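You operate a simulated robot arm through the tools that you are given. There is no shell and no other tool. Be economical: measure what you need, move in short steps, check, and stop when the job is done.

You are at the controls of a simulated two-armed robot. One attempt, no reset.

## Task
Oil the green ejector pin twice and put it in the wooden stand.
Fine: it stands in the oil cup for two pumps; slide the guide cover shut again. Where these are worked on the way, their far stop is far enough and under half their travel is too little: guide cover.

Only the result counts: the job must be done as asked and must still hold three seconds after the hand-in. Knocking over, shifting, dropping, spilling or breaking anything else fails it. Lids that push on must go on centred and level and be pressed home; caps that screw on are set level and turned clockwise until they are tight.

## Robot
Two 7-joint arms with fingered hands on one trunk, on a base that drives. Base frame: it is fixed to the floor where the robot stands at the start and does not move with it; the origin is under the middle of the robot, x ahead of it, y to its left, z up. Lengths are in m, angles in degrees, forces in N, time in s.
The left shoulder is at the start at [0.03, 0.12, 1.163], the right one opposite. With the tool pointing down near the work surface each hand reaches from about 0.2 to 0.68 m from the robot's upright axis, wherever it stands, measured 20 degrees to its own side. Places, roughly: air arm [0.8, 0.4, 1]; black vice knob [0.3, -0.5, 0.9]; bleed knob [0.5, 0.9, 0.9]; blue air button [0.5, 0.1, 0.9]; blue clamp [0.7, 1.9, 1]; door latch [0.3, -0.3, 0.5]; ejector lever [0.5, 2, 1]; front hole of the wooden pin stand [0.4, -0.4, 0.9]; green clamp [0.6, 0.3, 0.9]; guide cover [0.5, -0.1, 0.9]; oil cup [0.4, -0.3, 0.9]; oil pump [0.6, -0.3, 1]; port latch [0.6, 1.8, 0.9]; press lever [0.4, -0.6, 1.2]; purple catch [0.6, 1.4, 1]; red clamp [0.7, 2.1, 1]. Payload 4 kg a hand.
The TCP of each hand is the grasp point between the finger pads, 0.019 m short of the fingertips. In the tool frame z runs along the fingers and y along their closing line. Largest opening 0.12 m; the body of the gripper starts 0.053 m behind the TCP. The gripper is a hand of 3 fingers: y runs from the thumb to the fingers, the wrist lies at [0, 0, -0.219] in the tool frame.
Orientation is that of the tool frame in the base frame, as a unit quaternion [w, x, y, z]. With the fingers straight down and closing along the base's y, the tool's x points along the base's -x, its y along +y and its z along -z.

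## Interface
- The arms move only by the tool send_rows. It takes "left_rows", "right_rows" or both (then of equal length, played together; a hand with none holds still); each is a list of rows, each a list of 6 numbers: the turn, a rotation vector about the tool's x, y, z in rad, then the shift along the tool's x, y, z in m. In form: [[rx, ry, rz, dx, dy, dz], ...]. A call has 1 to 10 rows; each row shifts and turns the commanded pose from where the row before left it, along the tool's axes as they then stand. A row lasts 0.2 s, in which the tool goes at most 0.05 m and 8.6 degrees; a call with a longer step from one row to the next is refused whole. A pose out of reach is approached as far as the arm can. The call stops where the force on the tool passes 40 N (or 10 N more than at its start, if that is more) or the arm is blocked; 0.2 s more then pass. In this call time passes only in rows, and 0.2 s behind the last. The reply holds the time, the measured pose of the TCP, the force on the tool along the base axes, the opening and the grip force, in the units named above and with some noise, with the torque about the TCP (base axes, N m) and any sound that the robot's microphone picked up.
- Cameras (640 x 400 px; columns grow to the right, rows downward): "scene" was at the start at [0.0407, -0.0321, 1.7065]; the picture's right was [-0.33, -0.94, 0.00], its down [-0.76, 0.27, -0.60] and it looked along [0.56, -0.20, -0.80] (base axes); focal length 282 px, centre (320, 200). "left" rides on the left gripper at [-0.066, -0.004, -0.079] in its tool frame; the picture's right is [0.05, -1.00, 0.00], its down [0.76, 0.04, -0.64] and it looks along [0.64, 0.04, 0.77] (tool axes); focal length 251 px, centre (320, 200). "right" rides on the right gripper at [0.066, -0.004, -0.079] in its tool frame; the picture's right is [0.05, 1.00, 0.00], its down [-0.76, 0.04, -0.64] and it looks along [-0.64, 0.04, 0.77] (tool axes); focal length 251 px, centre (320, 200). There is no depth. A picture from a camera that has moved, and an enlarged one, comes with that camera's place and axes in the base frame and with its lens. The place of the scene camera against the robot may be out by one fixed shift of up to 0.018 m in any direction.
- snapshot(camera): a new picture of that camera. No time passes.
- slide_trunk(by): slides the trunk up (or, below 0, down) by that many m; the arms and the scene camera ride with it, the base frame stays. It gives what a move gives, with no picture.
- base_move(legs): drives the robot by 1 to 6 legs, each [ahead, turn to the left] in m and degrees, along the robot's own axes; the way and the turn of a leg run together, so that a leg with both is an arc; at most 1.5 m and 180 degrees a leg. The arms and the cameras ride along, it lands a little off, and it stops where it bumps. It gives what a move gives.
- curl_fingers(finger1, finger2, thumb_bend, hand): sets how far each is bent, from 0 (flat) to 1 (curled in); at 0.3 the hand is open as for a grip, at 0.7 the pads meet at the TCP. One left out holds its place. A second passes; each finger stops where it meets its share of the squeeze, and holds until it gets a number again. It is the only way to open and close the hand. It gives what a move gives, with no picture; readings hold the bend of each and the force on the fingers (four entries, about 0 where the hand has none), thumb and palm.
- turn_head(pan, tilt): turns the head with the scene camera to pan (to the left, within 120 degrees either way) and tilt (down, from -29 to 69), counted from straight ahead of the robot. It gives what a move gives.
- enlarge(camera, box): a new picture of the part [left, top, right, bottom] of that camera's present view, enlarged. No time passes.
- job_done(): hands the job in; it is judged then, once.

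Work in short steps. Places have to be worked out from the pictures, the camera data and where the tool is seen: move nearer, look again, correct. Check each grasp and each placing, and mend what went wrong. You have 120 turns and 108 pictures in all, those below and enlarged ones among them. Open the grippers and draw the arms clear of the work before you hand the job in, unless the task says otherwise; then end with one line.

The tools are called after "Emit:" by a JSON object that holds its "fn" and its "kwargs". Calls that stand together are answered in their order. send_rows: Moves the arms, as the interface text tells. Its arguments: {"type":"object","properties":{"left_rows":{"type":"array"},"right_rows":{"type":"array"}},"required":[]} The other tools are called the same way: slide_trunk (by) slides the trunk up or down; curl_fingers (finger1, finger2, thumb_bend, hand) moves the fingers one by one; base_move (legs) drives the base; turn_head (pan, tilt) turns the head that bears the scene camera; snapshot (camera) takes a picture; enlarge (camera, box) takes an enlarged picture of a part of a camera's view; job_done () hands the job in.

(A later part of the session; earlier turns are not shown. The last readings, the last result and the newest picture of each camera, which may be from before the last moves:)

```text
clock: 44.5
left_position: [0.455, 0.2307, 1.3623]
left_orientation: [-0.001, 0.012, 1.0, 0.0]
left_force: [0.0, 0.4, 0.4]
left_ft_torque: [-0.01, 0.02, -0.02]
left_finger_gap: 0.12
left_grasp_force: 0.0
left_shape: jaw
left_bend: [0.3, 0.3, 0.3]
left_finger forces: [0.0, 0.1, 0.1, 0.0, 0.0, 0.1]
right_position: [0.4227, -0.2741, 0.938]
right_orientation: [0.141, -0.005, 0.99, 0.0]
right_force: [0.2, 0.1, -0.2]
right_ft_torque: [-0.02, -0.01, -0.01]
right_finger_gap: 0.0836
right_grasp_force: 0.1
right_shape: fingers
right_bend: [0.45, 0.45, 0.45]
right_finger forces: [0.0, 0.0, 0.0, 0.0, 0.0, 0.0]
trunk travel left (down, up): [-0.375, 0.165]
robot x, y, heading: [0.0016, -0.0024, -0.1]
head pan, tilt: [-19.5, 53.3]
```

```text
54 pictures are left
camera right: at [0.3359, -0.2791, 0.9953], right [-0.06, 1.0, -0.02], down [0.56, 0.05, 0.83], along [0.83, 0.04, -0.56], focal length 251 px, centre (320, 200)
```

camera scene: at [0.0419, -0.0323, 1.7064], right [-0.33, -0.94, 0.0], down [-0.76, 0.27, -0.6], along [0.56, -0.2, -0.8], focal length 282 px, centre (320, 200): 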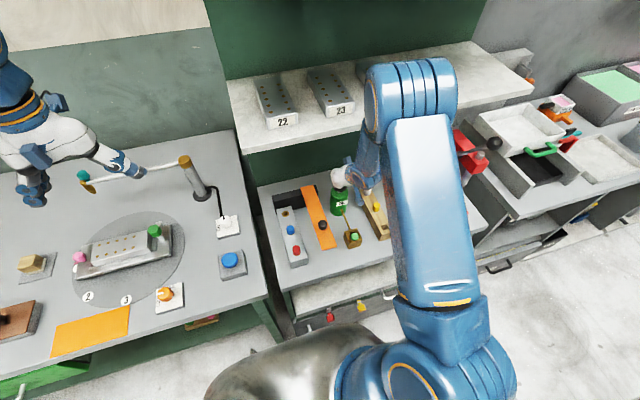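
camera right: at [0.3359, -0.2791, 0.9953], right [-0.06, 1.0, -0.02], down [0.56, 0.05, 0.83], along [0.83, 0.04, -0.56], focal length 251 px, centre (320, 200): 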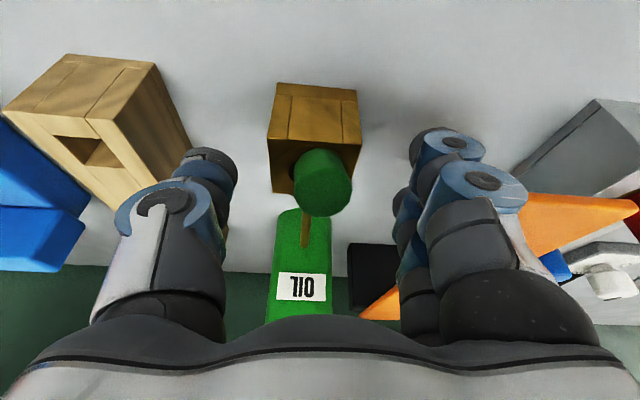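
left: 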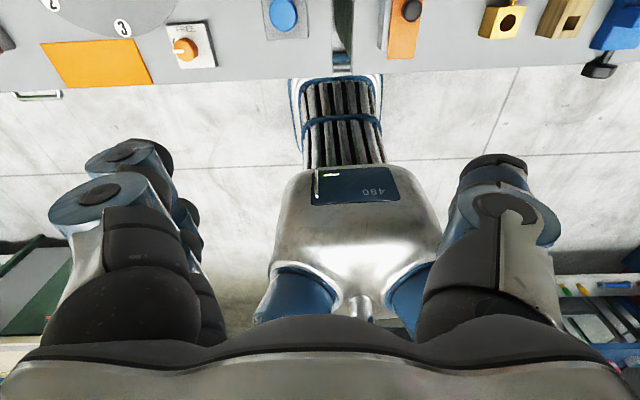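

Head sits centred, top ≈7 mm below the TCP. I lower 5 mm and close.

Emit:
{"fn": "send_rows", "kwargs": {"right_rows": [[0, 0, 0, 0, 0, 0.006]]}}

Emit:
{"fn": "curl_fingers", "kwargs": {"hand": "right", "finger1": 0.75, "finger2": 0.75, "thumb_bend": 0.75}}

Emit:
{"fn": "snapshot", "kwargs": {"camera": "right"}}

```text
clock: 44.9
left_position: [0.4545, 0.2299, 1.3625]
left_orientation: [0.001, 0.012, 1.0, 0.0]
left_force: [-0.2, 0.1, 1.0]
left_ft_torque: [0.01, 0.0, -0.02]
left_finger_gap: 0.1201
left_grasp_force: 0.1
left_shape: jaw
left_bend: [0.3, 0.3, 0.3]
left_finger forces: [0.1, 0.0, 0.0, 0.0, 0.0, 0.0]
right_position: [0.4231, -0.2748, 0.933]
right_orientation: [0.14, -0.004, 0.99, -0.001]
right_force: [-0.6, -0.3, 0.2]
right_ft_torque: [-0.02, 0.0, 0.01]
right_finger_gap: 0.0835
right_grasp_force: 0.0
right_shape: fingers
right_bend: [0.45, 0.45, 0.45]
right_finger forces: [0.1, 0.0, 0.0, 0.0, 0.0, 0.0]
trunk travel left (down, up): [-0.375, 0.165]
robot x, y, heading: [0.0026, -0.0003, -0.1]
head pan, tilt: [-19.5, 53.3]
```

```text
clock: 45.9
left_position: [0.4553, 0.2316, 1.3614]
left_orientation: [0.0, 0.012, 1.0, -0.001]
left_force: [-0.1, -0.1, 0.5]
left_ft_torque: [-0.02, 0.03, 0.01]
left_finger_gap: 0.12
left_grasp_force: 0.1
left_shape: jaw
left_bend: [0.3, 0.3, 0.3]
left_finger forces: [0.0, 0.1, 0.0, 0.1, 0.0, 0.0]
right_position: [0.4223, -0.2727, 0.9325]
right_orientation: [0.139, -0.006, 0.99, 0.0]
right_force: [0.6, 6.6, -1.4]
right_ft_torque: [0.18, -0.03, -0.02]
right_finger_gap: 0.0223
right_grasp_force: 15.3
right_shape: fingers
right_bend: [0.66, 0.65, 0.67]
right_finger forces: [7.6, 10.8, 0.0, 0.0, 11.6, 0.1]
trunk travel left (down, up): [-0.375, 0.165]
robot x, y, heading: [-0.0015, 0.0012, 0.1]
head pan, tilt: [-19.5, 53.3]
```

```text
53 pictures are left
camera right: at [0.3368, -0.2792, 0.9899], right [-0.06, 1.0, -0.02], down [0.56, 0.05, 0.83], along [0.83, 0.04, -0.56], focal length 251 px, centre (320, 200)
```

right: 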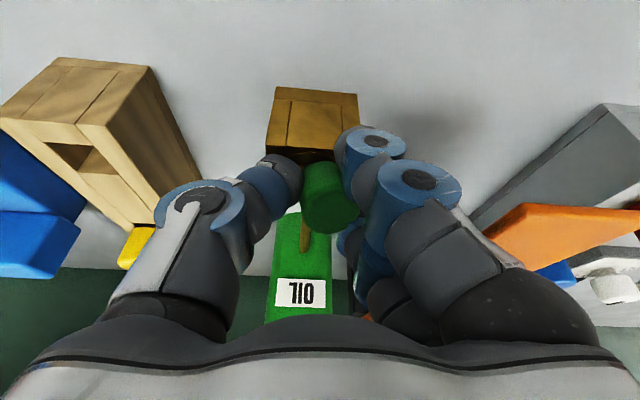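

Gripped (thumb 11.6 N, fingers 7.6/10.8). I pull it out along its own axis.

Emit:
{"fn": "send_rows", "kwargs": {"right_rows": [[0, 0, 0, 0, 0.001, -0.015], [0, 0, 0, 0, 0, -0.02], [0, 0, 0, 0, 0, -0.025], [0, 0, 0, 0, 0, -0.025]]}}

Emit:
{"fn": "snapshot", "kwargs": {"camera": "right"}}

```text
clock: 46.9
left_position: [0.4527, 0.2303, 1.3633]
left_orientation: [0.0, 0.011, 1.0, -0.001]
left_force: [-0.3, 0.6, -0.2]
left_ft_torque: [0.0, 0.02, 0.02]
left_finger_gap: 0.1197
left_grasp_force: 0.1
left_shape: jaw
left_bend: [0.3, 0.3, 0.3]
left_finger forces: [0.0, 0.0, 0.1, 0.0, 0.0, 0.0]
right_position: [0.3978, -0.2746, 1.0138]
right_orientation: [0.14, -0.004, 0.99, 0.0]
right_force: [-0.2, 0.1, -0.4]
right_ft_torque: [0.02, -0.02, 0.01]
right_finger_gap: 0.0155
right_grasp_force: 12.7
right_shape: fingers
right_bend: [0.74, 0.65, 0.67]
right_finger forces: [2.7, 10.2, 0.0, 0.1, 12.7, 0.0]
trunk travel left (down, up): [-0.375, 0.165]
robot x, y, heading: [0.004, 0.0002, 0.1]
head pan, tilt: [-19.5, 53.3]
```

```text
52 pictures are left
camera right: at [0.3117, -0.2805, 1.0716], right [-0.06, 1.0, -0.02], down [0.55, 0.05, 0.83], along [0.83, 0.04, -0.56], focal length 251 px, centre (320, 200)
```

right: 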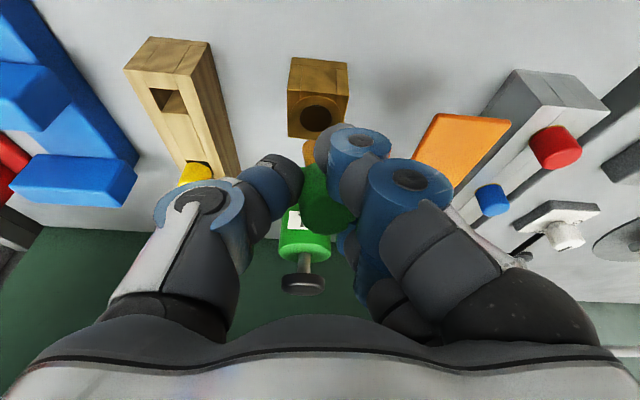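

Emit:
{"fn": "enlarge", "kwargs": {"camera": "right", "box": [240, 80, 400, 240]}}

Emit:
{"fn": "enlarge", "kwargs": {"camera": "scene", "box": [310, 170, 430, 260]}}

```text
2.50 times, centred on (320, 160) of right
camera zoom: at [0.3117, -0.2805, 1.0716], right [-0.06, 1.0, -0.02], down [0.55, 0.05, 0.83], along [0.83, 0.04, -0.56], focal length 629 px, centre (320, 300)
```

zoom: 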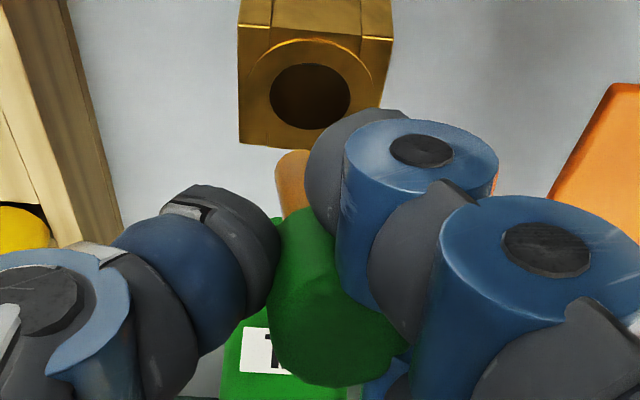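

```text
4.44 times, centred on (370, 215) of scene
camera zoom: at [0.0395, -0.0317, 1.7065], right [-0.33, -0.94, 0.0], down [-0.76, 0.27, -0.6], along [0.56, -0.2, -0.8], focal length 1252 px, centre (98, 133)
```

zoom: 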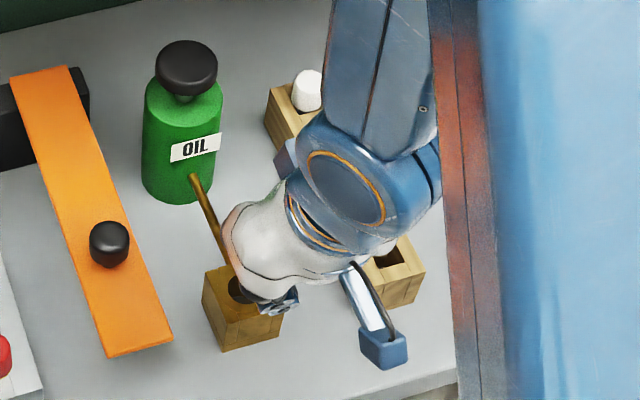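

The pin has swung in the grip (oil visible on the shank). I bring the left hand's camera round to view it side-on.

Emit:
{"fn": "send_rows", "kwargs": {"left_rows": [[0, 0, -0.148, 0, 0, 0], [0, 0, -0.148, 0, 0, 0], [0, 0, -0.148, 0, 0, 0], [0, 0, -0.148, 0, 0, 0], [0, 0, -0.148, 0, 0, 0], [0, 0, -0.148, 0, 0, 0], [0, 0, -0.148, 0, 0, 0], [0, 0, -0.148, 0, 0, 0], [0, 0, -0.148, 0, 0, 0], [0, 0, -0.148, 0, 0, 0]]}}

Emit:
{"fn": "snapshot", "kwargs": {"camera": "left"}}

```text
clock: 49.1
left_position: [0.4542, 0.2287, 1.3636]
left_orientation: [0.001, -0.666, 0.746, 0.001]
left_force: [-0.6, -0.6, -0.2]
left_ft_torque: [-0.01, -0.01, -0.02]
left_finger_gap: 0.12
left_grasp_force: 0.1
left_shape: jaw
left_bend: [0.3, 0.3, 0.3]
left_finger forces: [0.0, 0.0, 0.0, 0.0, 0.0, 0.1]
right_position: [0.3982, -0.2762, 1.0134]
right_orientation: [0.14, -0.005, 0.99, 0.001]
right_force: [0.7, -1.1, -1.2]
right_ft_torque: [0.01, -0.01, 0.0]
right_finger_gap: 0.0156
right_grasp_force: 12.9
right_shape: fingers
right_bend: [0.74, 0.65, 0.67]
right_finger forces: [2.8, 10.1, 0.0, 0.0, 12.7, 0.0]
trunk travel left (down, up): [-0.375, 0.165]
robot x, y, heading: [0.002, 0.0016, -0.1]
head pan, tilt: [-19.5, 53.3]
```

```text
49 pictures are left
camera left: at [0.4661, 0.2933, 1.4418], right [0.99, -0.17, 0.0], down [-0.13, -0.76, 0.64], along [-0.11, -0.63, -0.77], focal length 251 px, centre (320, 200)
```

left: 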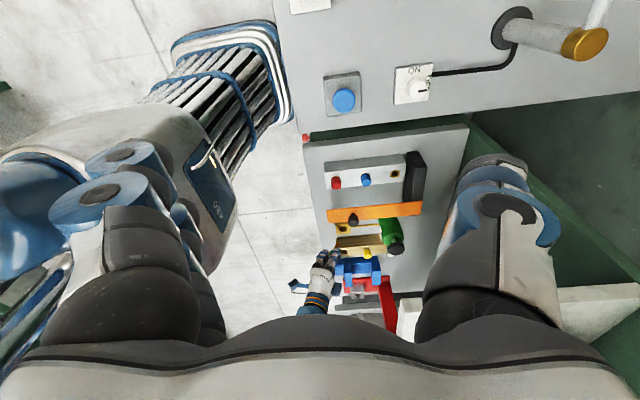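

Emit:
{"fn": "send_rows", "kwargs": {"left_rows": [[0, 0, 0, 0.0322, 0.003, 0.0233], [0, 0, 0, 0.0322, 0.003, 0.0233], [0, 0, 0, 0.0322, 0.003, 0.0233], [0, 0, 0, 0.0322, 0.003, 0.0233], [0, 0, 0, 0.0322, 0.003, 0.0233], [0, 0, 0, 0.0322, 0.003, 0.0233]]}}

Emit:
{"fn": "enlarge", "kwargs": {"camera": "left", "box": [200, 120, 460, 320]}}

```text
clock: 50.5
left_position: [0.4159, 0.0402, 1.2216]
left_orientation: [0.0, -0.666, 0.746, 0.0]
left_force: [-0.2, -0.1, -0.3]
left_ft_torque: [0.03, 0.02, -0.02]
left_finger_gap: 0.12
left_grasp_force: 0.1
left_shape: jaw
left_bend: [0.3, 0.3, 0.3]
left_finger forces: [0.1, 0.0, 0.0, 0.0, 0.1, 0.1]
right_position: [0.3983, -0.2763, 1.0132]
right_orientation: [0.14, -0.005, 0.99, 0.001]
right_force: [1.0, -0.6, -0.5]
right_ft_torque: [0.02, 0.01, 0.01]
right_finger_gap: 0.0151
right_grasp_force: 12.8
right_shape: fingers
right_bend: [0.74, 0.65, 0.67]
right_finger forces: [2.6, 10.3, 0.0, 0.0, 12.5, 0.0]
trunk travel left (down, up): [-0.375, 0.165]
robot x, y, heading: [0.0005, 0.0019, 0.2]
head pan, tilt: [-19.5, 53.3]
```

```text
2.00 times, centred on (330, 220) of left
camera zoom: at [0.4278, 0.1042, 1.3002], right [0.99, -0.17, 0.0], down [-0.13, -0.76, 0.64], along [-0.11, -0.63, -0.77], focal length 503 px, centre (300, 160)
```

zoom: 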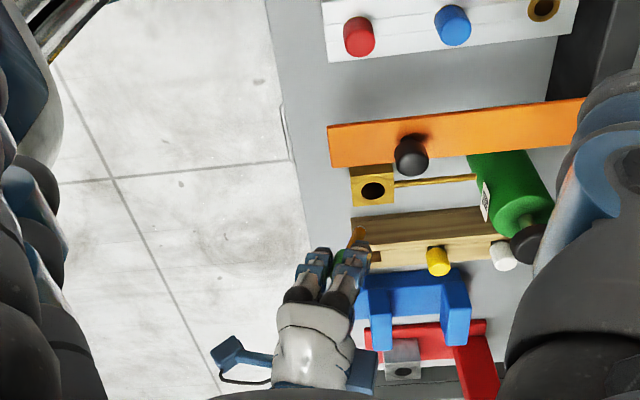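

Emit:
{"fn": "enlarge", "kwargs": {"camera": "left", "box": [315, 200, 405, 280]}}

```text
5.00 times, centred on (360, 240) of left
camera zoom: at [0.4278, 0.1042, 1.3002], right [0.99, -0.17, 0.0], down [-0.13, -0.76, 0.64], along [-0.11, -0.63, -0.77], focal length 1257 px, centre (120, 0)
```

zoom: 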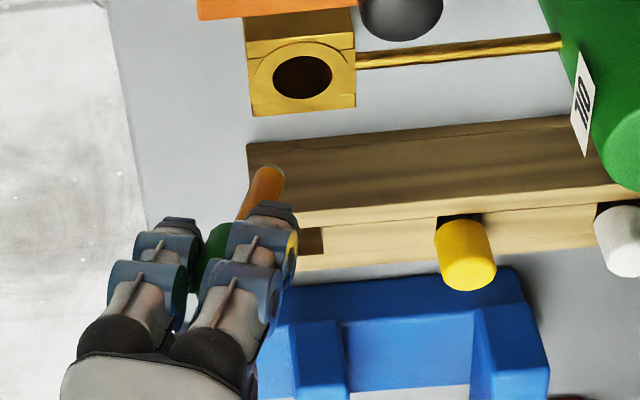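

The pin leans ≈29° (tip forwards) and ≈10° (tip to −y). I rotate the right hand to bring the pin vertical.

Emit:
{"fn": "send_rows", "kwargs": {"right_rows": [[-0.0435, 0.128, 0, 0, 0, 0], [-0.0435, 0.128, 0, 0, 0, 0], [-0.0435, 0.128, 0, 0, 0, 0], [-0.0435, 0.128, 0, 0, 0, 0]]}}

Emit:
{"fn": "enlarge", "kwargs": {"camera": "left", "box": [315, 200, 405, 280]}}

Emit:
{"fn": "snapshot", "kwargs": {"camera": "right"}}

```text
clock: 51.5
left_position: [0.4176, 0.0397, 1.2222]
left_orientation: [-0.001, -0.665, 0.746, 0.0]
left_force: [0.4, -0.7, -0.5]
left_ft_torque: [0.06, 0.02, 0.04]
left_finger_gap: 0.1199
left_grasp_force: 0.1
left_shape: jaw
left_bend: [0.3, 0.3, 0.3]
left_finger forces: [0.0, 0.0, 0.0, 0.1, 0.1, 0.1]
right_position: [0.3989, -0.2755, 1.0125]
right_orientation: [-0.116, -0.017, 0.99, 0.084]
right_force: [1.0, -0.1, -0.7]
right_ft_torque: [-0.03, -0.01, 0.01]
right_finger_gap: 0.0148
right_grasp_force: 11.7
right_shape: fingers
right_bend: [0.74, 0.65, 0.67]
right_finger forces: [2.7, 9.6, 0.0, 0.0, 11.4, 0.0]
trunk travel left (down, up): [-0.375, 0.165]
robot x, y, heading: [-0.0031, -0.0003, 0.2]
head pan, tilt: [-19.5, 53.3]
```

```text
5.00 times, centred on (360, 240) of left
camera zoom: at [0.4284, 0.1048, 1.3003], right [0.99, -0.17, 0.0], down [-0.13, -0.76, 0.64], along [-0.11, -0.63, -0.77], focal length 1257 px, centre (120, 0)
```

zoom: 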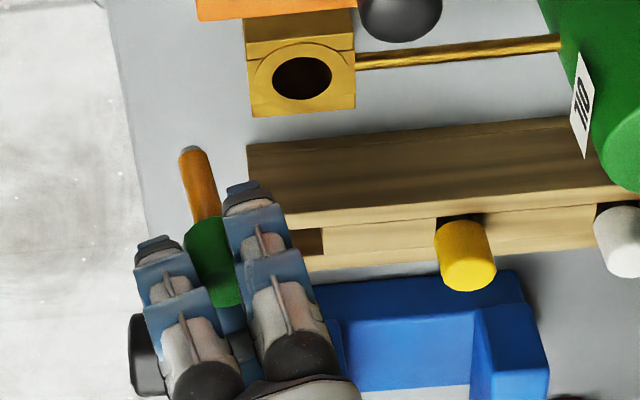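

```text
45 pictures are left
camera right: at [0.3531, -0.2963, 1.1037], right [-0.07, 0.98, 0.18], down [0.89, -0.02, 0.45], along [0.45, 0.19, -0.87], focal length 251 px, centre (320, 200)
```

right: 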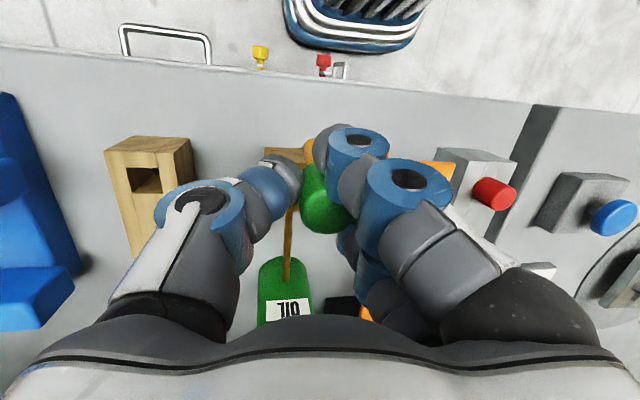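

Emit:
{"fn": "enlarge", "kwargs": {"camera": "right", "box": [240, 100, 400, 260]}}

```text
2.50 times, centred on (320, 180) of right
camera zoom: at [0.3531, -0.2963, 1.1037], right [-0.07, 0.98, 0.18], down [0.89, -0.02, 0.45], along [0.45, 0.19, -0.87], focal length 629 px, centre (320, 250)
```

zoom: 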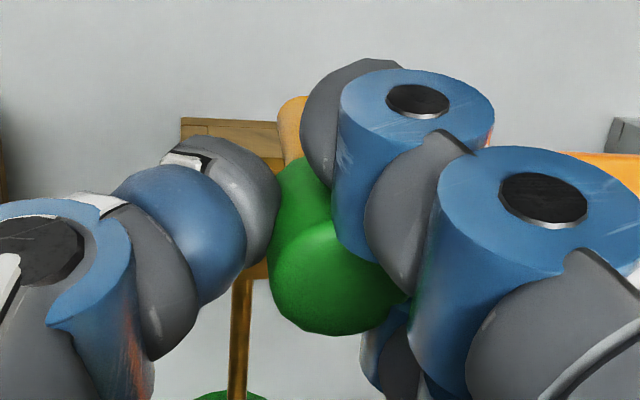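

Combining both views: pin now leans ~6° (tip to robot), tip ≈(0.392,−0.27,0.95). Stand's front hole ≈(0.432,−0.387), top z≈0.91. I correct the lean and carry the pin over the hole.

Emit:
{"fn": "send_rows", "kwargs": {"right_rows": [[0, -0.1, 0, 0, 0, 0], [0, 0, 0, -0.0084, -0.0288, -0.006], [0, 0, 0, -0.0084, -0.0288, -0.006], [0, 0, 0, -0.0084, -0.0288, -0.006], [0, 0, 0, -0.0084, -0.0288, -0.006]]}}

Emit:
{"fn": "enlarge", "kwargs": {"camera": "right", "box": [240, 80, 400, 240]}}

Emit:
{"fn": "enlarge", "kwargs": {"camera": "left", "box": [315, 220, 405, 300]}}

```text
clock: 52.7
left_position: [0.4169, 0.0406, 1.2233]
left_orientation: [0.0, -0.665, 0.747, 0.0]
left_force: [0.8, 1.0, -0.4]
left_ft_torque: [0.03, -0.01, 0.0]
left_finger_gap: 0.1201
left_grasp_force: 0.0
left_shape: jaw
left_bend: [0.3, 0.3, 0.3]
left_finger forces: [0.1, 0.1, 0.0, 0.0, 0.0, 0.0]
right_position: [0.436, -0.3926, 1.0132]
right_orientation: [-0.066, -0.014, 0.994, 0.085]
right_force: [0.0, -1.0, -0.8]
right_ft_torque: [-0.01, 0.0, -0.02]
right_finger_gap: 0.0146
right_grasp_force: 12.0
right_shape: fingers
right_bend: [0.74, 0.65, 0.67]
right_finger forces: [2.8, 9.7, 0.1, 0.0, 11.5, 0.0]
trunk travel left (down, up): [-0.375, 0.165]
robot x, y, heading: [0.0007, 0.0027, -0.0]
head pan, tilt: [-19.5, 53.3]
```

```text
2.50 times, centred on (320, 160) of right
camera zoom: at [0.3814, -0.4125, 1.0984], right [-0.07, 0.98, 0.18], down [0.84, -0.04, 0.54], along [0.53, 0.19, -0.82], focal length 629 px, centre (320, 300)
```

zoom: 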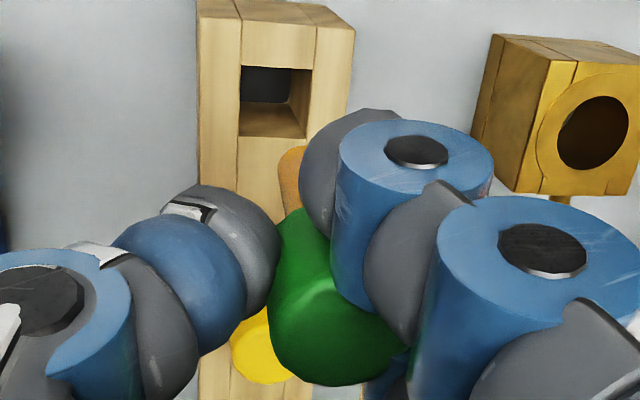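

```text
5.00 times, centred on (360, 260) of left
camera zoom: at [0.4283, 0.1053, 1.3003], right [0.99, -0.17, 0.0], down [-0.13, -0.75, 0.64], along [-0.11, -0.63, -0.77], focal length 1257 px, centre (120, -100)
```

zoom: 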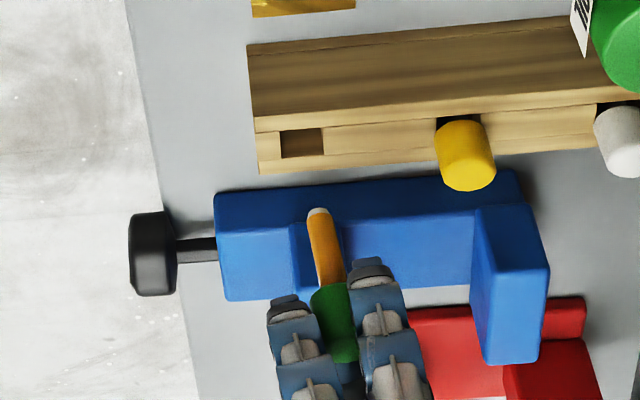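

Tip ≈(0.4356,−0.3854,0.948) and pin is vertical within ~1°; hole ≈(0.4335,−0.387,0.90). I nudge and lower 4.5 cm.

Emit:
{"fn": "send_rows", "kwargs": {"right_rows": [[0, 0, 0, 0.0004, -0.0041, 0.0147], [0, 0, 0, -0.0017, -0.0026, 0.0147], [0, 0, 0, -0.0017, -0.0026, 0.0147]]}}

Emit:
{"fn": "snapshot", "kwargs": {"camera": "right"}}

Emit:
{"fn": "enlarge", "kwargs": {"camera": "left", "box": [315, 220, 405, 300]}}

```text
clock: 53.5
left_position: [0.4165, 0.0408, 1.2222]
left_orientation: [0.0, -0.666, 0.746, 0.001]
left_force: [-0.4, 0.2, 0.5]
left_ft_torque: [0.0, 0.02, 0.0]
left_finger_gap: 0.1199
left_grasp_force: 0.1
left_shape: jaw
left_bend: [0.3, 0.3, 0.3]
left_finger forces: [0.0, 0.0, 0.0, 0.1, 0.0, 0.0]
right_position: [0.4331, -0.3929, 0.9684]
right_orientation: [-0.066, -0.013, 0.994, 0.084]
right_force: [0.8, -0.1, -0.4]
right_ft_torque: [0.01, 0.01, 0.01]
right_finger_gap: 0.0145
right_grasp_force: 12.2
right_shape: fingers
right_bend: [0.74, 0.65, 0.67]
right_finger forces: [2.7, 9.8, 0.0, 0.0, 11.6, 0.0]
trunk travel left (down, up): [-0.375, 0.165]
robot x, y, heading: [0.0007, -0.0021, 0.1]
head pan, tilt: [-19.5, 53.3]
```

```text
41 pictures are left
camera right: at [0.3777, -0.4125, 1.0538], right [-0.07, 0.98, 0.18], down [0.84, -0.04, 0.54], along [0.53, 0.19, -0.82], focal length 251 px, centre (320, 200)
```

right: 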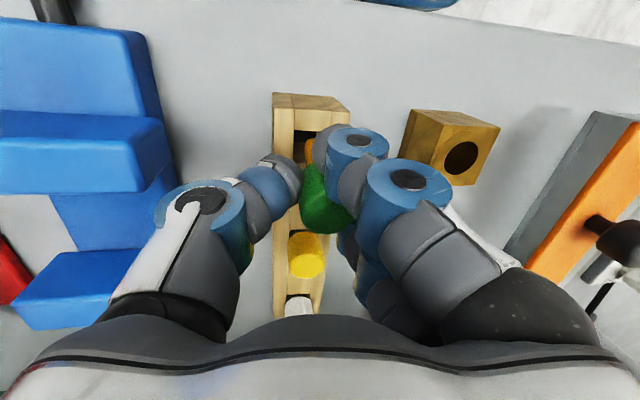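

```text
5.00 times, centred on (360, 260) of left
camera zoom: at [0.428, 0.1058, 1.3004], right [0.99, -0.17, 0.0], down [-0.13, -0.75, 0.64], along [-0.11, -0.63, -0.77], focal length 1257 px, centre (120, -100)
```

zoom: 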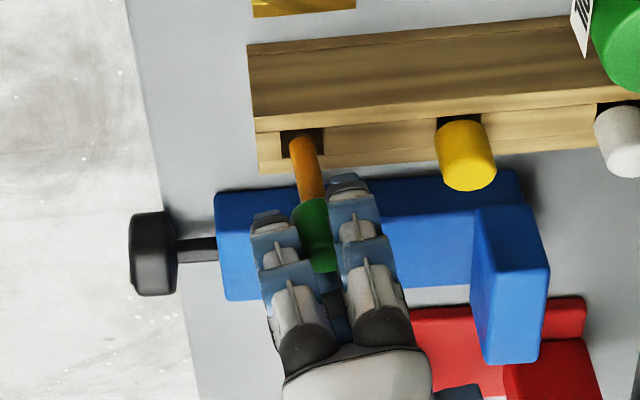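

Tip is right at the hole's mouth, and the thumb is clear of the vice. I lower further in small steps.

Emit:
{"fn": "send_rows", "kwargs": {"right_rows": [[0, 0, 0, -0.0012, -0.0017, 0.0098], [0, 0, 0, -0.0012, -0.0017, 0.0098]]}}

Emit:
{"fn": "enlarge", "kwargs": {"camera": "left", "box": [315, 220, 405, 300]}}

```text
clock: 54.1
left_position: [0.4166, 0.0415, 1.222]
left_orientation: [0.0, -0.665, 0.747, 0.001]
left_force: [-0.4, 0.3, 0.1]
left_ft_torque: [0.0, 0.01, 0.01]
left_finger_gap: 0.1198
left_grasp_force: 0.1
left_shape: jaw
left_bend: [0.3, 0.3, 0.3]
left_finger forces: [0.0, 0.0, 0.0, 0.1, 0.1, 0.0]
right_position: [0.4336, -0.3912, 0.9493]
right_orientation: [-0.066, -0.013, 0.994, 0.085]
right_force: [-0.1, -0.9, -0.4]
right_ft_torque: [0.01, -0.02, 0.02]
right_finger_gap: 0.0145
right_grasp_force: 11.8
right_shape: fingers
right_bend: [0.74, 0.65, 0.67]
right_finger forces: [2.7, 9.9, 0.1, 0.1, 11.5, 0.0]
trunk travel left (down, up): [-0.375, 0.165]
robot x, y, heading: [0.0044, -0.0024, -0.1]
head pan, tilt: [-19.5, 53.3]
```

```text
5.00 times, centred on (360, 260) of left
camera zoom: at [0.4281, 0.1057, 1.3004], right [0.99, -0.17, 0.0], down [-0.13, -0.75, 0.64], along [-0.11, -0.63, -0.77], focal length 1257 px, centre (120, -100)
```

zoom: 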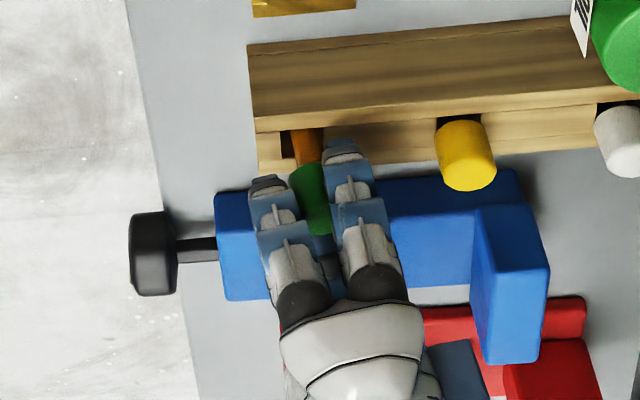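

Inserted half-way with no force. I continue down.

Emit:
{"fn": "send_rows", "kwargs": {"right_rows": [[0, 0, 0, -0.0009, -0.0014, 0.0078], [0, 0, 0, -0.0006, -0.0009, 0.0049], [0, 0, 0, -0.0006, -0.0009, 0.0049]]}}

Emit:
{"fn": "enlarge", "kwargs": {"camera": "left", "box": [315, 220, 405, 300]}}

```text
clock: 54.9
left_position: [0.4142, 0.0422, 1.2229]
left_orientation: [0.001, -0.665, 0.747, -0.001]
left_force: [0.1, 0.0, 0.0]
left_ft_torque: [0.04, 0.02, 0.0]
left_finger_gap: 0.1199
left_grasp_force: 0.1
left_shape: jaw
left_bend: [0.3, 0.3, 0.3]
left_finger forces: [0.1, 0.0, 0.1, 0.0, 0.0, 0.0]
right_position: [0.4343, -0.3943, 0.9351]
right_orientation: [-0.062, -0.013, 0.995, 0.081]
right_force: [-0.7, -10.4, 31.2]
right_ft_torque: [-0.65, -0.11, -0.02]
right_finger_gap: 0.0134
right_grasp_force: 31.8
right_shape: fingers
right_bend: [0.74, 0.64, 0.71]
right_finger forces: [2.9, 13.2, 0.0, 0.0, 47.2, 0.1]
trunk travel left (down, up): [-0.375, 0.165]
robot x, y, heading: [-0.0022, 0.0001, 0.1]
head pan, tilt: [-19.5, 53.3]
```

```text
5.00 times, centred on (360, 260) of left
camera zoom: at [0.4254, 0.1068, 1.3017], right [0.99, -0.17, 0.0], down [-0.13, -0.75, 0.64], along [-0.11, -0.64, -0.77], focal length 1257 px, centre (120, -100)
```

zoom: 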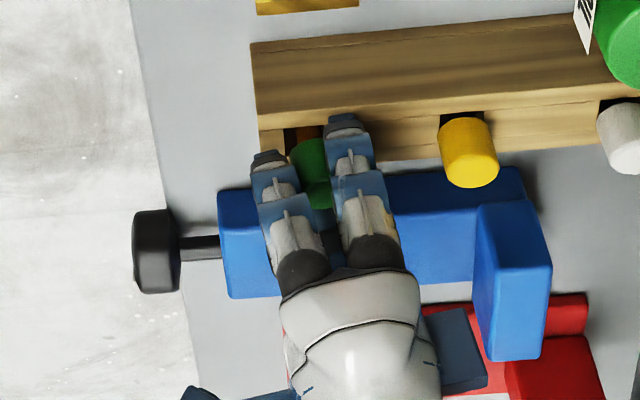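

Contact (the thumb or pin tip bears on the stand). I back up slightly and release; the pin is well within the hole.

Emit:
{"fn": "send_rows", "kwargs": {"right_rows": [[0, 0, 0, 0.0004, 0.0006, -0.0035]]}}

Emit:
{"fn": "curl_fingers", "kwargs": {"hand": "right", "finger1": 0.58, "finger2": 0.58, "thumb_bend": 0.58}}

Emit:
{"fn": "snapshot", "kwargs": {"camera": "right"}}

Emit:
{"fn": "enlarge", "kwargs": {"camera": "left", "box": [315, 220, 405, 300]}}

```text
clock: 55.3
left_position: [0.4158, 0.0428, 1.2217]
left_orientation: [0.0, -0.665, 0.747, -0.001]
left_force: [0.0, -0.7, 0.5]
left_ft_torque: [0.01, -0.02, 0.0]
left_finger_gap: 0.1201
left_grasp_force: 0.3
left_shape: jaw
left_bend: [0.3, 0.3, 0.3]
left_finger forces: [0.1, 0.0, 0.0, 0.0, 0.1, 0.0]
right_position: [0.4333, -0.3919, 0.9349]
right_orientation: [-0.066, -0.012, 0.994, 0.085]
right_force: [2.4, -5.5, 15.2]
right_ft_torque: [-0.41, -0.15, 0.04]
right_finger_gap: 0.013
right_grasp_force: 21.4
right_shape: fingers
right_bend: [0.74, 0.64, 0.7]
right_finger forces: [2.6, 11.4, 0.0, 0.0, 29.3, 0.1]
trunk travel left (down, up): [-0.375, 0.165]
robot x, y, heading: [-0.0001, -0.0024, -0.1]
head pan, tilt: [-19.5, 53.3]
```

```text
clock: 56.3
left_position: [0.4156, 0.0427, 1.2233]
left_orientation: [-0.001, -0.665, 0.747, -0.001]
left_force: [-0.2, 0.4, 0.2]
left_ft_torque: [0.0, 0.01, -0.01]
left_finger_gap: 0.1199
left_grasp_force: 0.1
left_shape: jaw
left_bend: [0.3, 0.3, 0.3]
left_finger forces: [0.0, 0.0, 0.1, 0.0, 0.1, 0.0]
right_position: [0.432, -0.3905, 0.9349]
right_orientation: [-0.065, -0.012, 0.994, 0.084]
right_force: [3.4, 2.3, 23.1]
right_ft_torque: [-0.28, -0.21, 0.06]
right_finger_gap: 0.0354
right_grasp_force: 11.4
right_shape: fingers
right_bend: [0.57, 0.57, 0.66]
right_finger forces: [0.0, 0.1, 0.1, 0.0, 22.9, 0.0]
trunk travel left (down, up): [-0.375, 0.165]
robot x, y, heading: [-0.0029, 0.0007, 0.1]
head pan, tilt: [-19.5, 53.3]
```

```text
37 pictures are left
camera right: at [0.3774, -0.411, 1.0205], right [-0.07, 0.98, 0.18], down [0.84, -0.04, 0.54], along [0.54, 0.18, -0.82], focal length 251 px, centre (320, 200)
```

right: 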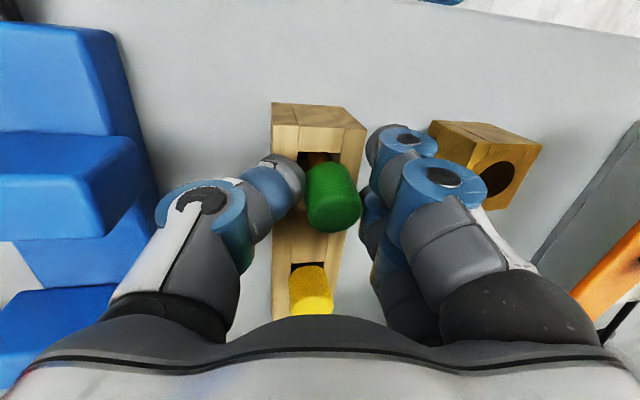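

```text
5.00 times, centred on (360, 260) of left
camera zoom: at [0.4268, 0.1075, 1.3007], right [0.99, -0.17, 0.0], down [-0.13, -0.75, 0.64], along [-0.11, -0.64, -0.76], focal length 1257 px, centre (120, -100)
```

zoom: 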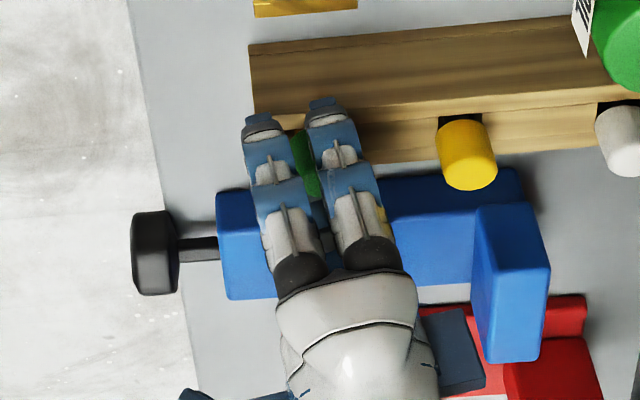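

The thumb tip presses on the stand top; I raise straight up first, then open fully.

Emit:
{"fn": "send_rows", "kwargs": {"right_rows": [[0, 0, 0, 0.0006, 0.0009, -0.0049], [0, 0, 0, 0.0009, 0.0014, -0.0078]]}}

Emit:
{"fn": "curl_fingers", "kwargs": {"hand": "right", "finger1": 0.48, "finger2": 0.48, "thumb_bend": 0.48}}

Emit:
{"fn": "send_rows", "kwargs": {"right_rows": [[0, 0, 0, 0.0023, 0.0034, -0.0195], [0, 0, 0, 0.0035, 0.005, -0.0293], [0, 0, 0, 0.0046, 0.0068, -0.039], [0, 0, 0, 0.0046, 0.0068, -0.039]]}}

Emit:
{"fn": "enlarge", "kwargs": {"camera": "left", "box": [315, 200, 405, 280]}}

Emit:
{"fn": "snapshot", "kwargs": {"camera": "right"}}

```text
clock: 56.9
left_position: [0.4162, 0.042, 1.2221]
left_orientation: [0.0, -0.665, 0.747, 0.0]
left_force: [-0.2, -0.1, 0.2]
left_ft_torque: [0.04, -0.01, 0.0]
left_finger_gap: 0.1198
left_grasp_force: 0.1
left_shape: jaw
left_bend: [0.3, 0.3, 0.3]
left_finger forces: [0.0, 0.1, 0.0, 0.0, 0.0, 0.0]
right_position: [0.4316, -0.3926, 0.9462]
right_orientation: [-0.067, -0.013, 0.994, 0.085]
right_force: [0.2, -0.2, 0.2]
right_ft_torque: [0.01, -0.02, -0.04]
right_finger_gap: 0.0466
right_grasp_force: 0.1
right_shape: fingers
right_bend: [0.57, 0.57, 0.57]
right_finger forces: [0.0, 0.1, 0.0, 0.0, 0.0, 0.0]
trunk travel left (down, up): [-0.375, 0.165]
robot x, y, heading: [0.0038, 0.0031, -0.0]
head pan, tilt: [-19.5, 53.3]
```

```text
clock: 57.9
left_position: [0.4166, 0.0402, 1.2219]
left_orientation: [0.0, -0.665, 0.747, 0.0]
left_force: [-0.2, 0.2, 0.0]
left_ft_torque: [0.01, 0.0, 0.02]
left_finger_gap: 0.1202
left_grasp_force: 0.2
left_shape: jaw
left_bend: [0.3, 0.3, 0.3]
left_finger forces: [0.0, 0.1, 0.0, 0.0, 0.0, 0.0]
right_position: [0.4327, -0.392, 0.9474]
right_orientation: [-0.066, -0.012, 0.994, 0.085]
right_force: [0.5, 0.6, 0.2]
right_ft_torque: [0.03, 0.04, 0.0]
right_finger_gap: 0.0741
right_grasp_force: 0.1
right_shape: fingers
right_bend: [0.48, 0.48, 0.48]
right_finger forces: [0.0, 0.0, 0.0, 0.0, 0.0, 0.0]
trunk travel left (down, up): [-0.375, 0.165]
robot x, y, heading: [-0.0005, 0.0016, 0.1]
head pan, tilt: [-19.5, 53.3]
```

```text
clock: 58.9
left_position: [0.4157, 0.0418, 1.2226]
left_orientation: [-0.001, -0.665, 0.747, 0.0]
left_force: [0.0, 0.6, 0.2]
left_ft_torque: [0.0, -0.02, -0.02]
left_finger_gap: 0.1198
left_grasp_force: 0.1
left_shape: jaw
left_bend: [0.3, 0.3, 0.3]
left_finger forces: [0.0, 0.0, 0.1, 0.0, 0.0, 0.1]
right_position: [0.4329, -0.3936, 1.0772]
right_orientation: [-0.066, -0.013, 0.994, 0.085]
right_force: [-0.1, 0.4, -0.3]
right_ft_torque: [-0.01, -0.03, 0.0]
right_finger_gap: 0.0746
right_grasp_force: 0.1
right_shape: fingers
right_bend: [0.48, 0.48, 0.48]
right_finger forces: [0.1, 0.0, 0.1, 0.0, 0.1, 0.1]
trunk travel left (down, up): [-0.375, 0.165]
robot x, y, heading: [0.0018, -0.0007, 0.1]
head pan, tilt: [-19.5, 53.3]
```

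```text
5.00 times, centred on (360, 240) of left
camera zoom: at [0.4272, 0.1065, 1.3007], right [0.99, -0.17, 0.0], down [-0.13, -0.75, 0.64], along [-0.11, -0.63, -0.77], focal length 1257 px, centre (120, 0)
```

zoom: 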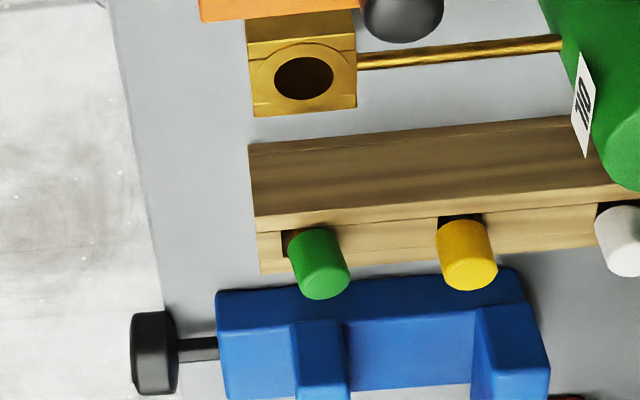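

```text
34 pictures are left
camera right: at [0.3782, -0.4123, 1.1623], right [-0.07, 0.98, 0.18], down [0.84, -0.04, 0.54], along [0.53, 0.19, -0.82], focal length 251 px, centre (320, 200)
```

right: 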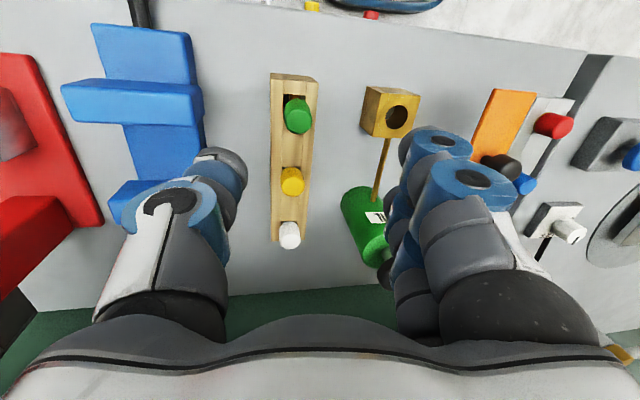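

Green pin is seated in the front hole like its neighbours, upright. Now I withdraw the left hand, straighten the right hand and go back above the cover's knob to shut it.

Emit:
{"fn": "send_rows", "kwargs": {"left_rows": [[0, 0, 0, -0.0322, -0.003, -0.0233], [0, 0, 0, -0.0322, -0.003, -0.0233], [0, 0, 0, -0.0322, -0.003, -0.0233], [0, 0, 0, -0.0322, -0.003, -0.0233], [0, 0, 0, -0.0322, -0.003, -0.0233], [0, 0, 0, -0.0322, -0.003, -0.0233], [0, 0, 0, 0, 0, 0]], "right_rows": [[0.085, -0.067, 0, 0, 0, 0], [0.085, -0.067, 0, 0, 0, 0], [0, 0, 0, -0.0097, 0.0408, 0.0074], [0, 0, 0, -0.0097, 0.0408, 0.0074], [0, 0, 0, -0.0097, 0.0408, 0.0074], [0, 0, 0, -0.0097, 0.0408, 0.0074], [0, 0, 0, -0.0097, 0.0408, 0.0074]]}}

Emit:
{"fn": "snapshot", "kwargs": {"camera": "right"}}

```text
clock: 60.5
left_position: [0.4529, 0.2301, 1.3649]
left_orientation: [0.0, -0.665, 0.747, 0.0]
left_force: [0.2, 0.8, 1.1]
left_ft_torque: [0.01, 0.0, 0.03]
left_finger_gap: 0.12
left_grasp_force: 0.0
left_shape: jaw
left_bend: [0.3, 0.3, 0.3]
left_finger forces: [0.0, 0.0, 0.1, 0.0, 0.1, 0.0]
right_position: [0.4791, -0.1862, 1.0403]
right_orientation: [0.001, -0.011, 1.0, 0.001]
right_force: [0.2, 0.3, -1.0]
right_ft_torque: [-0.01, 0.02, 0.0]
right_finger_gap: 0.0743
right_grasp_force: 0.1
right_shape: fingers
right_bend: [0.48, 0.48, 0.48]
right_finger forces: [0.0, 0.0, 0.0, 0.0, 0.0, 0.0]
trunk travel left (down, up): [-0.375, 0.165]
robot x, y, heading: [0.0005, 0.0004, 0.1]
head pan, tilt: [-19.5, 53.3]
```

```text
33 pictures are left
camera right: at [0.4133, -0.193, 1.1195], right [-0.08, 1.0, 0.0], down [0.76, 0.06, 0.65], along [0.64, 0.05, -0.76], focal length 251 px, centre (320, 200)
```

right: 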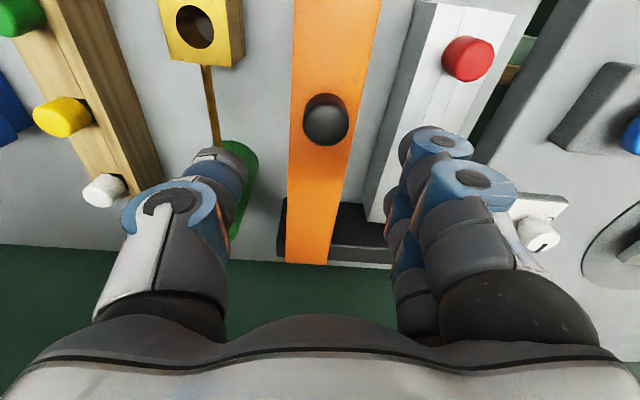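

Knob at ≈(0.479,−0.184). I lower and grip it.

Emit:
{"fn": "send_rows", "kwargs": {"right_rows": [[0, 0, 0, -0.001, 0, 0.035], [0, 0, 0, 0, 0, 0.031]]}}

Emit:
{"fn": "curl_fingers", "kwargs": {"hand": "right", "finger1": 0.67, "finger2": 0.67, "thumb_bend": 0.67}}

Emit:
{"fn": "send_rows", "kwargs": {"right_rows": [[0, 0, 0, 0, 0.012, 0], [0, 0, 0, 0, 0.012, 0], [0, 0, 0, 0, 0.012, 0], [0, 0, 0, 0, 0.012, 0], [0, 0, 0, 0, 0.012, 0], [0, 0, 0, 0, 0.012, 0]]}}

Emit:
{"fn": "snapshot", "kwargs": {"camera": "right"}}

```text
clock: 61.1
left_position: [0.4533, 0.2286, 1.3646]
left_orientation: [0.0, -0.665, 0.747, 0.0]
left_force: [0.0, 0.7, 0.2]
left_ft_torque: [-0.01, 0.01, -0.02]
left_finger_gap: 0.1197
left_grasp_force: 0.2
left_shape: jaw
left_bend: [0.3, 0.3, 0.3]
left_finger forces: [0.1, 0.1, 0.1, 0.1, 0.0, 0.0]
right_position: [0.4798, -0.1868, 0.9753]
right_orientation: [0.001, -0.013, 1.0, 0.002]
right_force: [0.1, -0.5, 0.1]
right_ft_torque: [0.01, 0.02, -0.01]
right_finger_gap: 0.0746
right_grasp_force: 0.0
right_shape: fingers
right_bend: [0.48, 0.48, 0.48]
right_finger forces: [0.1, 0.1, 0.0, 0.1, 0.0, 0.0]
trunk travel left (down, up): [-0.375, 0.165]
robot x, y, heading: [-0.0022, -0.0002, -0.0]
head pan, tilt: [-19.5, 53.3]
```

```text
clock: 62.1
left_position: [0.4537, 0.23, 1.3638]
left_orientation: [-0.001, -0.665, 0.746, 0.0]
left_force: [0.1, 0.1, 0.8]
left_ft_torque: [-0.02, 0.03, 0.0]
left_finger_gap: 0.12
left_grasp_force: 0.1
left_shape: jaw
left_bend: [0.3, 0.3, 0.3]
left_finger forces: [0.0, 0.0, 0.1, 0.1, 0.1, 0.0]
right_position: [0.4795, -0.1858, 0.9754]
right_orientation: [0.001, -0.013, 1.0, 0.001]
right_force: [-1.6, 3.5, -1.5]
right_ft_torque: [0.04, 0.02, -0.02]
right_finger_gap: 0.0301
right_grasp_force: 5.1
right_shape: fingers
right_bend: [0.63, 0.65, 0.64]
right_finger forces: [5.2, 1.4, 0.0, 0.0, 4.3, 0.0]
trunk travel left (down, up): [-0.375, 0.165]
robot x, y, heading: [0.0001, 0.0037, 0.1]
head pan, tilt: [-19.5, 53.3]
```

```text
clock: 63.5
left_position: [0.4532, 0.2304, 1.3639]
left_orientation: [0.0, -0.665, 0.747, 0.0]
left_force: [0.2, 0.5, 0.4]
left_ft_torque: [0.0, -0.04, 0.03]
left_finger_gap: 0.12
left_grasp_force: 0.1
left_shape: jaw
left_bend: [0.3, 0.3, 0.3]
left_finger forces: [0.1, 0.0, 0.0, 0.1, 0.0, 0.0]
right_position: [0.4805, -0.1143, 0.9733]
right_orientation: [0.003, -0.013, 1.0, 0.001]
right_force: [7.9, -2.4, 7.7]
right_ft_torque: [-0.04, -0.06, 0.06]
right_finger_gap: 0.029
right_grasp_force: 8.5
right_shape: fingers
right_bend: [0.63, 0.66, 0.64]
right_finger forces: [4.3, 2.2, 0.0, 0.0, 9.9, 0.1]
trunk travel left (down, up): [-0.375, 0.165]
robot x, y, heading: [0.0012, -0.0005, -0.2]
head pan, tilt: [-19.5, 53.3]
```

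```text
32 pictures are left
camera right: at [0.4131, -0.1206, 1.0523], right [-0.08, 1.0, 0.0], down [0.76, 0.06, 0.65], along [0.65, 0.05, -0.76], focal length 251 px, centre (320, 200)
```

right: 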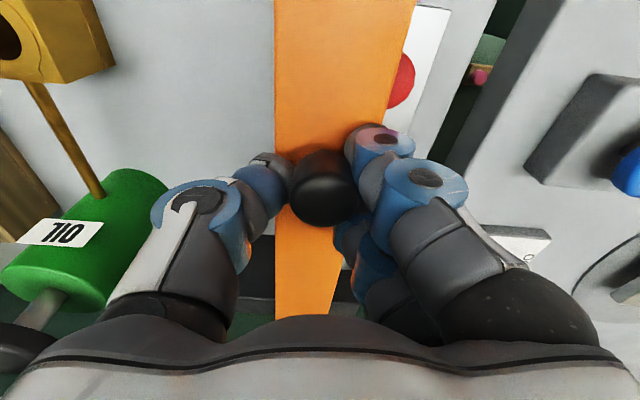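

The cover slides along; I push on to the shut stop (y≈−0.09).

Emit:
{"fn": "send_rows", "kwargs": {"right_rows": [[0, 0, 0, 0, 0.01, 0], [0, 0, 0, 0, 0.01, 0], [0, 0, 0, 0, 0.006, 0], [0, 0, 0, 0, 0.006, 0]]}}

Emit:
{"fn": "snapshot", "kwargs": {"camera": "right"}}

```text
clock: 64.5
left_position: [0.4544, 0.2285, 1.3643]
left_orientation: [-0.001, -0.665, 0.747, 0.001]
left_force: [0.4, 0.2, 0.7]
left_ft_torque: [-0.01, 0.0, 0.04]
left_finger_gap: 0.1199
left_grasp_force: 0.0
left_shape: jaw
left_bend: [0.3, 0.3, 0.3]
left_finger forces: [0.0, 0.1, 0.0, 0.0, 0.0, 0.0]
right_position: [0.4784, -0.0859, 0.9725]
right_orientation: [0.001, -0.012, 1.0, -0.001]
right_force: [11.4, -14.2, 9.4]
right_ft_torque: [-0.29, -0.1, 0.15]
right_finger_gap: 0.0278
right_grasp_force: 9.0
right_shape: fingers
right_bend: [0.66, 0.67, 0.63]
right_finger forces: [0.8, 1.2, 0.0, 0.1, 16.0, 0.0]
trunk travel left (down, up): [-0.375, 0.165]
robot x, y, heading: [-0.0006, -0.0003, -0.0]
head pan, tilt: [-19.5, 53.3]
```

```text
31 pictures are left
camera right: at [0.4116, -0.0922, 1.0511], right [-0.08, 1.0, 0.0], down [0.76, 0.06, 0.65], along [0.64, 0.05, -0.76], focal length 251 px, centre (320, 200)
```

right: 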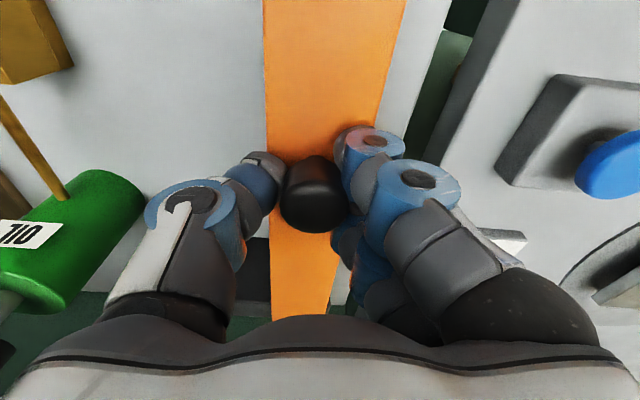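

Shut stop reached (14 N). I relax, open, and lift away backwards.

Emit:
{"fn": "send_rows", "kwargs": {"right_rows": [[0, 0, 0, 0, -0.003, 0]]}}

Emit:
{"fn": "curl_fingers", "kwargs": {"hand": "right", "finger1": 0.4, "finger2": 0.4, "thumb_bend": 0.4}}

Emit:
{"fn": "send_rows", "kwargs": {"right_rows": [[0, 0, 0, 0, 0, -0.03], [0, 0, 0, 0.02, 0, -0.03], [0, 0, 0, 0.03, -0.01, -0.03], [0, 0, 0, 0.03, -0.01, -0.03], [0, 0, 0, 0.03, -0.01, -0.035], [0, 0, 0, 0.03, -0.01, -0.035]]}}

Emit:
{"fn": "snapshot", "kwargs": {"camera": "right"}}

Emit:
{"fn": "snapshot", "kwargs": {"camera": "scene"}}

```text
clock: 64.9
left_position: [0.4545, 0.2292, 1.3634]
left_orientation: [-0.001, -0.665, 0.746, 0.0]
left_force: [-0.8, -0.4, -0.7]
left_ft_torque: [-0.03, 0.01, 0.0]
left_finger_gap: 0.1198
left_grasp_force: 0.0
left_shape: jaw
left_bend: [0.3, 0.3, 0.3]
left_finger forces: [0.1, 0.0, 0.0, 0.0, 0.0, 0.1]
right_position: [0.4779, -0.0863, 0.9718]
right_orientation: [0.001, -0.013, 1.0, 0.002]
right_force: [8.9, -9.7, 5.0]
right_ft_torque: [-0.23, -0.09, 0.11]
right_finger_gap: 0.0275
right_grasp_force: 7.4
right_shape: fingers
right_bend: [0.66, 0.67, 0.63]
right_finger forces: [1.2, 1.8, 0.0, 0.0, 11.9, 0.1]
trunk travel left (down, up): [-0.375, 0.165]
robot x, y, heading: [-0.0035, 0.0025, 0.1]
head pan, tilt: [-19.5, 53.3]
```

```text
clock: 65.9
left_position: [0.4532, 0.2302, 1.3649]
left_orientation: [0.0, -0.665, 0.747, 0.0]
left_force: [-0.6, 0.3, 0.6]
left_ft_torque: [-0.02, 0.02, -0.02]
left_finger_gap: 0.1198
left_grasp_force: 0.0
left_shape: jaw
left_bend: [0.3, 0.3, 0.3]
left_finger forces: [0.0, 0.0, 0.0, 0.0, 0.1, 0.0]
right_position: [0.4779, -0.0851, 0.9723]
right_orientation: [0.001, -0.012, 1.0, 0.001]
right_force: [-0.6, -0.9, 0.1]
right_ft_torque: [0.0, 0.02, 0.02]
right_finger_gap: 0.0988
right_grasp_force: 0.1
right_shape: fingers
right_bend: [0.4, 0.4, 0.4]
right_finger forces: [0.1, 0.0, 0.0, 0.1, 0.0, 0.0]
trunk travel left (down, up): [-0.375, 0.165]
robot x, y, heading: [-0.0026, -0.0031, 0.1]
head pan, tilt: [-19.5, 53.3]
```

```text
clock: 67.3
left_position: [0.4514, 0.2297, 1.3655]
left_orientation: [0.002, -0.666, 0.746, -0.001]
left_force: [-0.2, -1.2, -0.1]
left_ft_torque: [0.0, -0.02, 0.02]
left_finger_gap: 0.12
left_grasp_force: 0.1
left_shape: jaw
left_bend: [0.3, 0.3, 0.3]
left_finger forces: [0.0, 0.0, 0.0, 0.1, 0.0, 0.0]
right_position: [0.3331, -0.1316, 1.1635]
right_orientation: [0.003, -0.013, 1.0, 0.0]
right_force: [-0.2, -1.0, 0.6]
right_ft_torque: [0.02, -0.05, 0.02]
right_finger_gap: 0.0988
right_grasp_force: 0.0
right_shape: fingers
right_bend: [0.4, 0.4, 0.4]
right_finger forces: [0.0, 0.0, 0.0, 0.0, 0.0, 0.0]
trunk travel left (down, up): [-0.375, 0.165]
robot x, y, heading: [0.002, -0.0009, 0.2]
head pan, tilt: [-19.5, 53.3]
```

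```text
30 pictures are left
camera right: at [0.2675, -0.1376, 1.2421], right [-0.08, 1.0, 0.0], down [0.76, 0.06, 0.65], along [0.65, 0.05, -0.76], focal length 251 px, centre (320, 200)
```

right: 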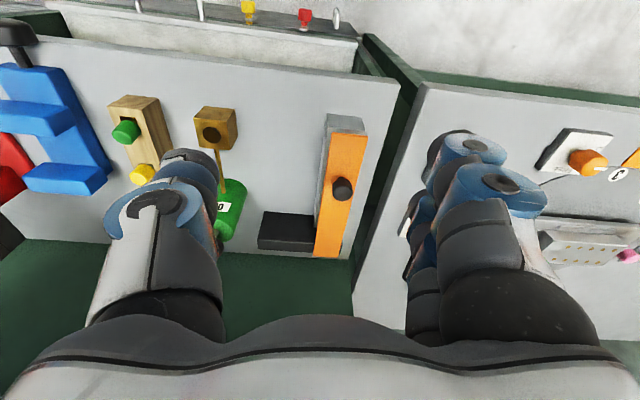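

```text
29 pictures are left
camera scene: at [0.0378, -0.0328, 1.7066], right [-0.33, -0.94, 0.0], down [-0.76, 0.27, -0.6], along [0.56, -0.2, -0.8], focal length 282 px, centre (320, 200)
```

scene: 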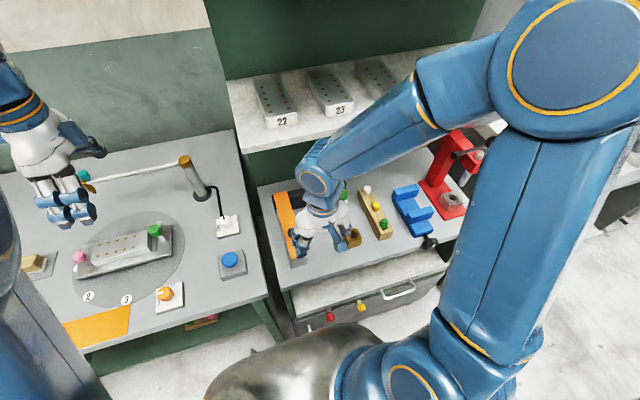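

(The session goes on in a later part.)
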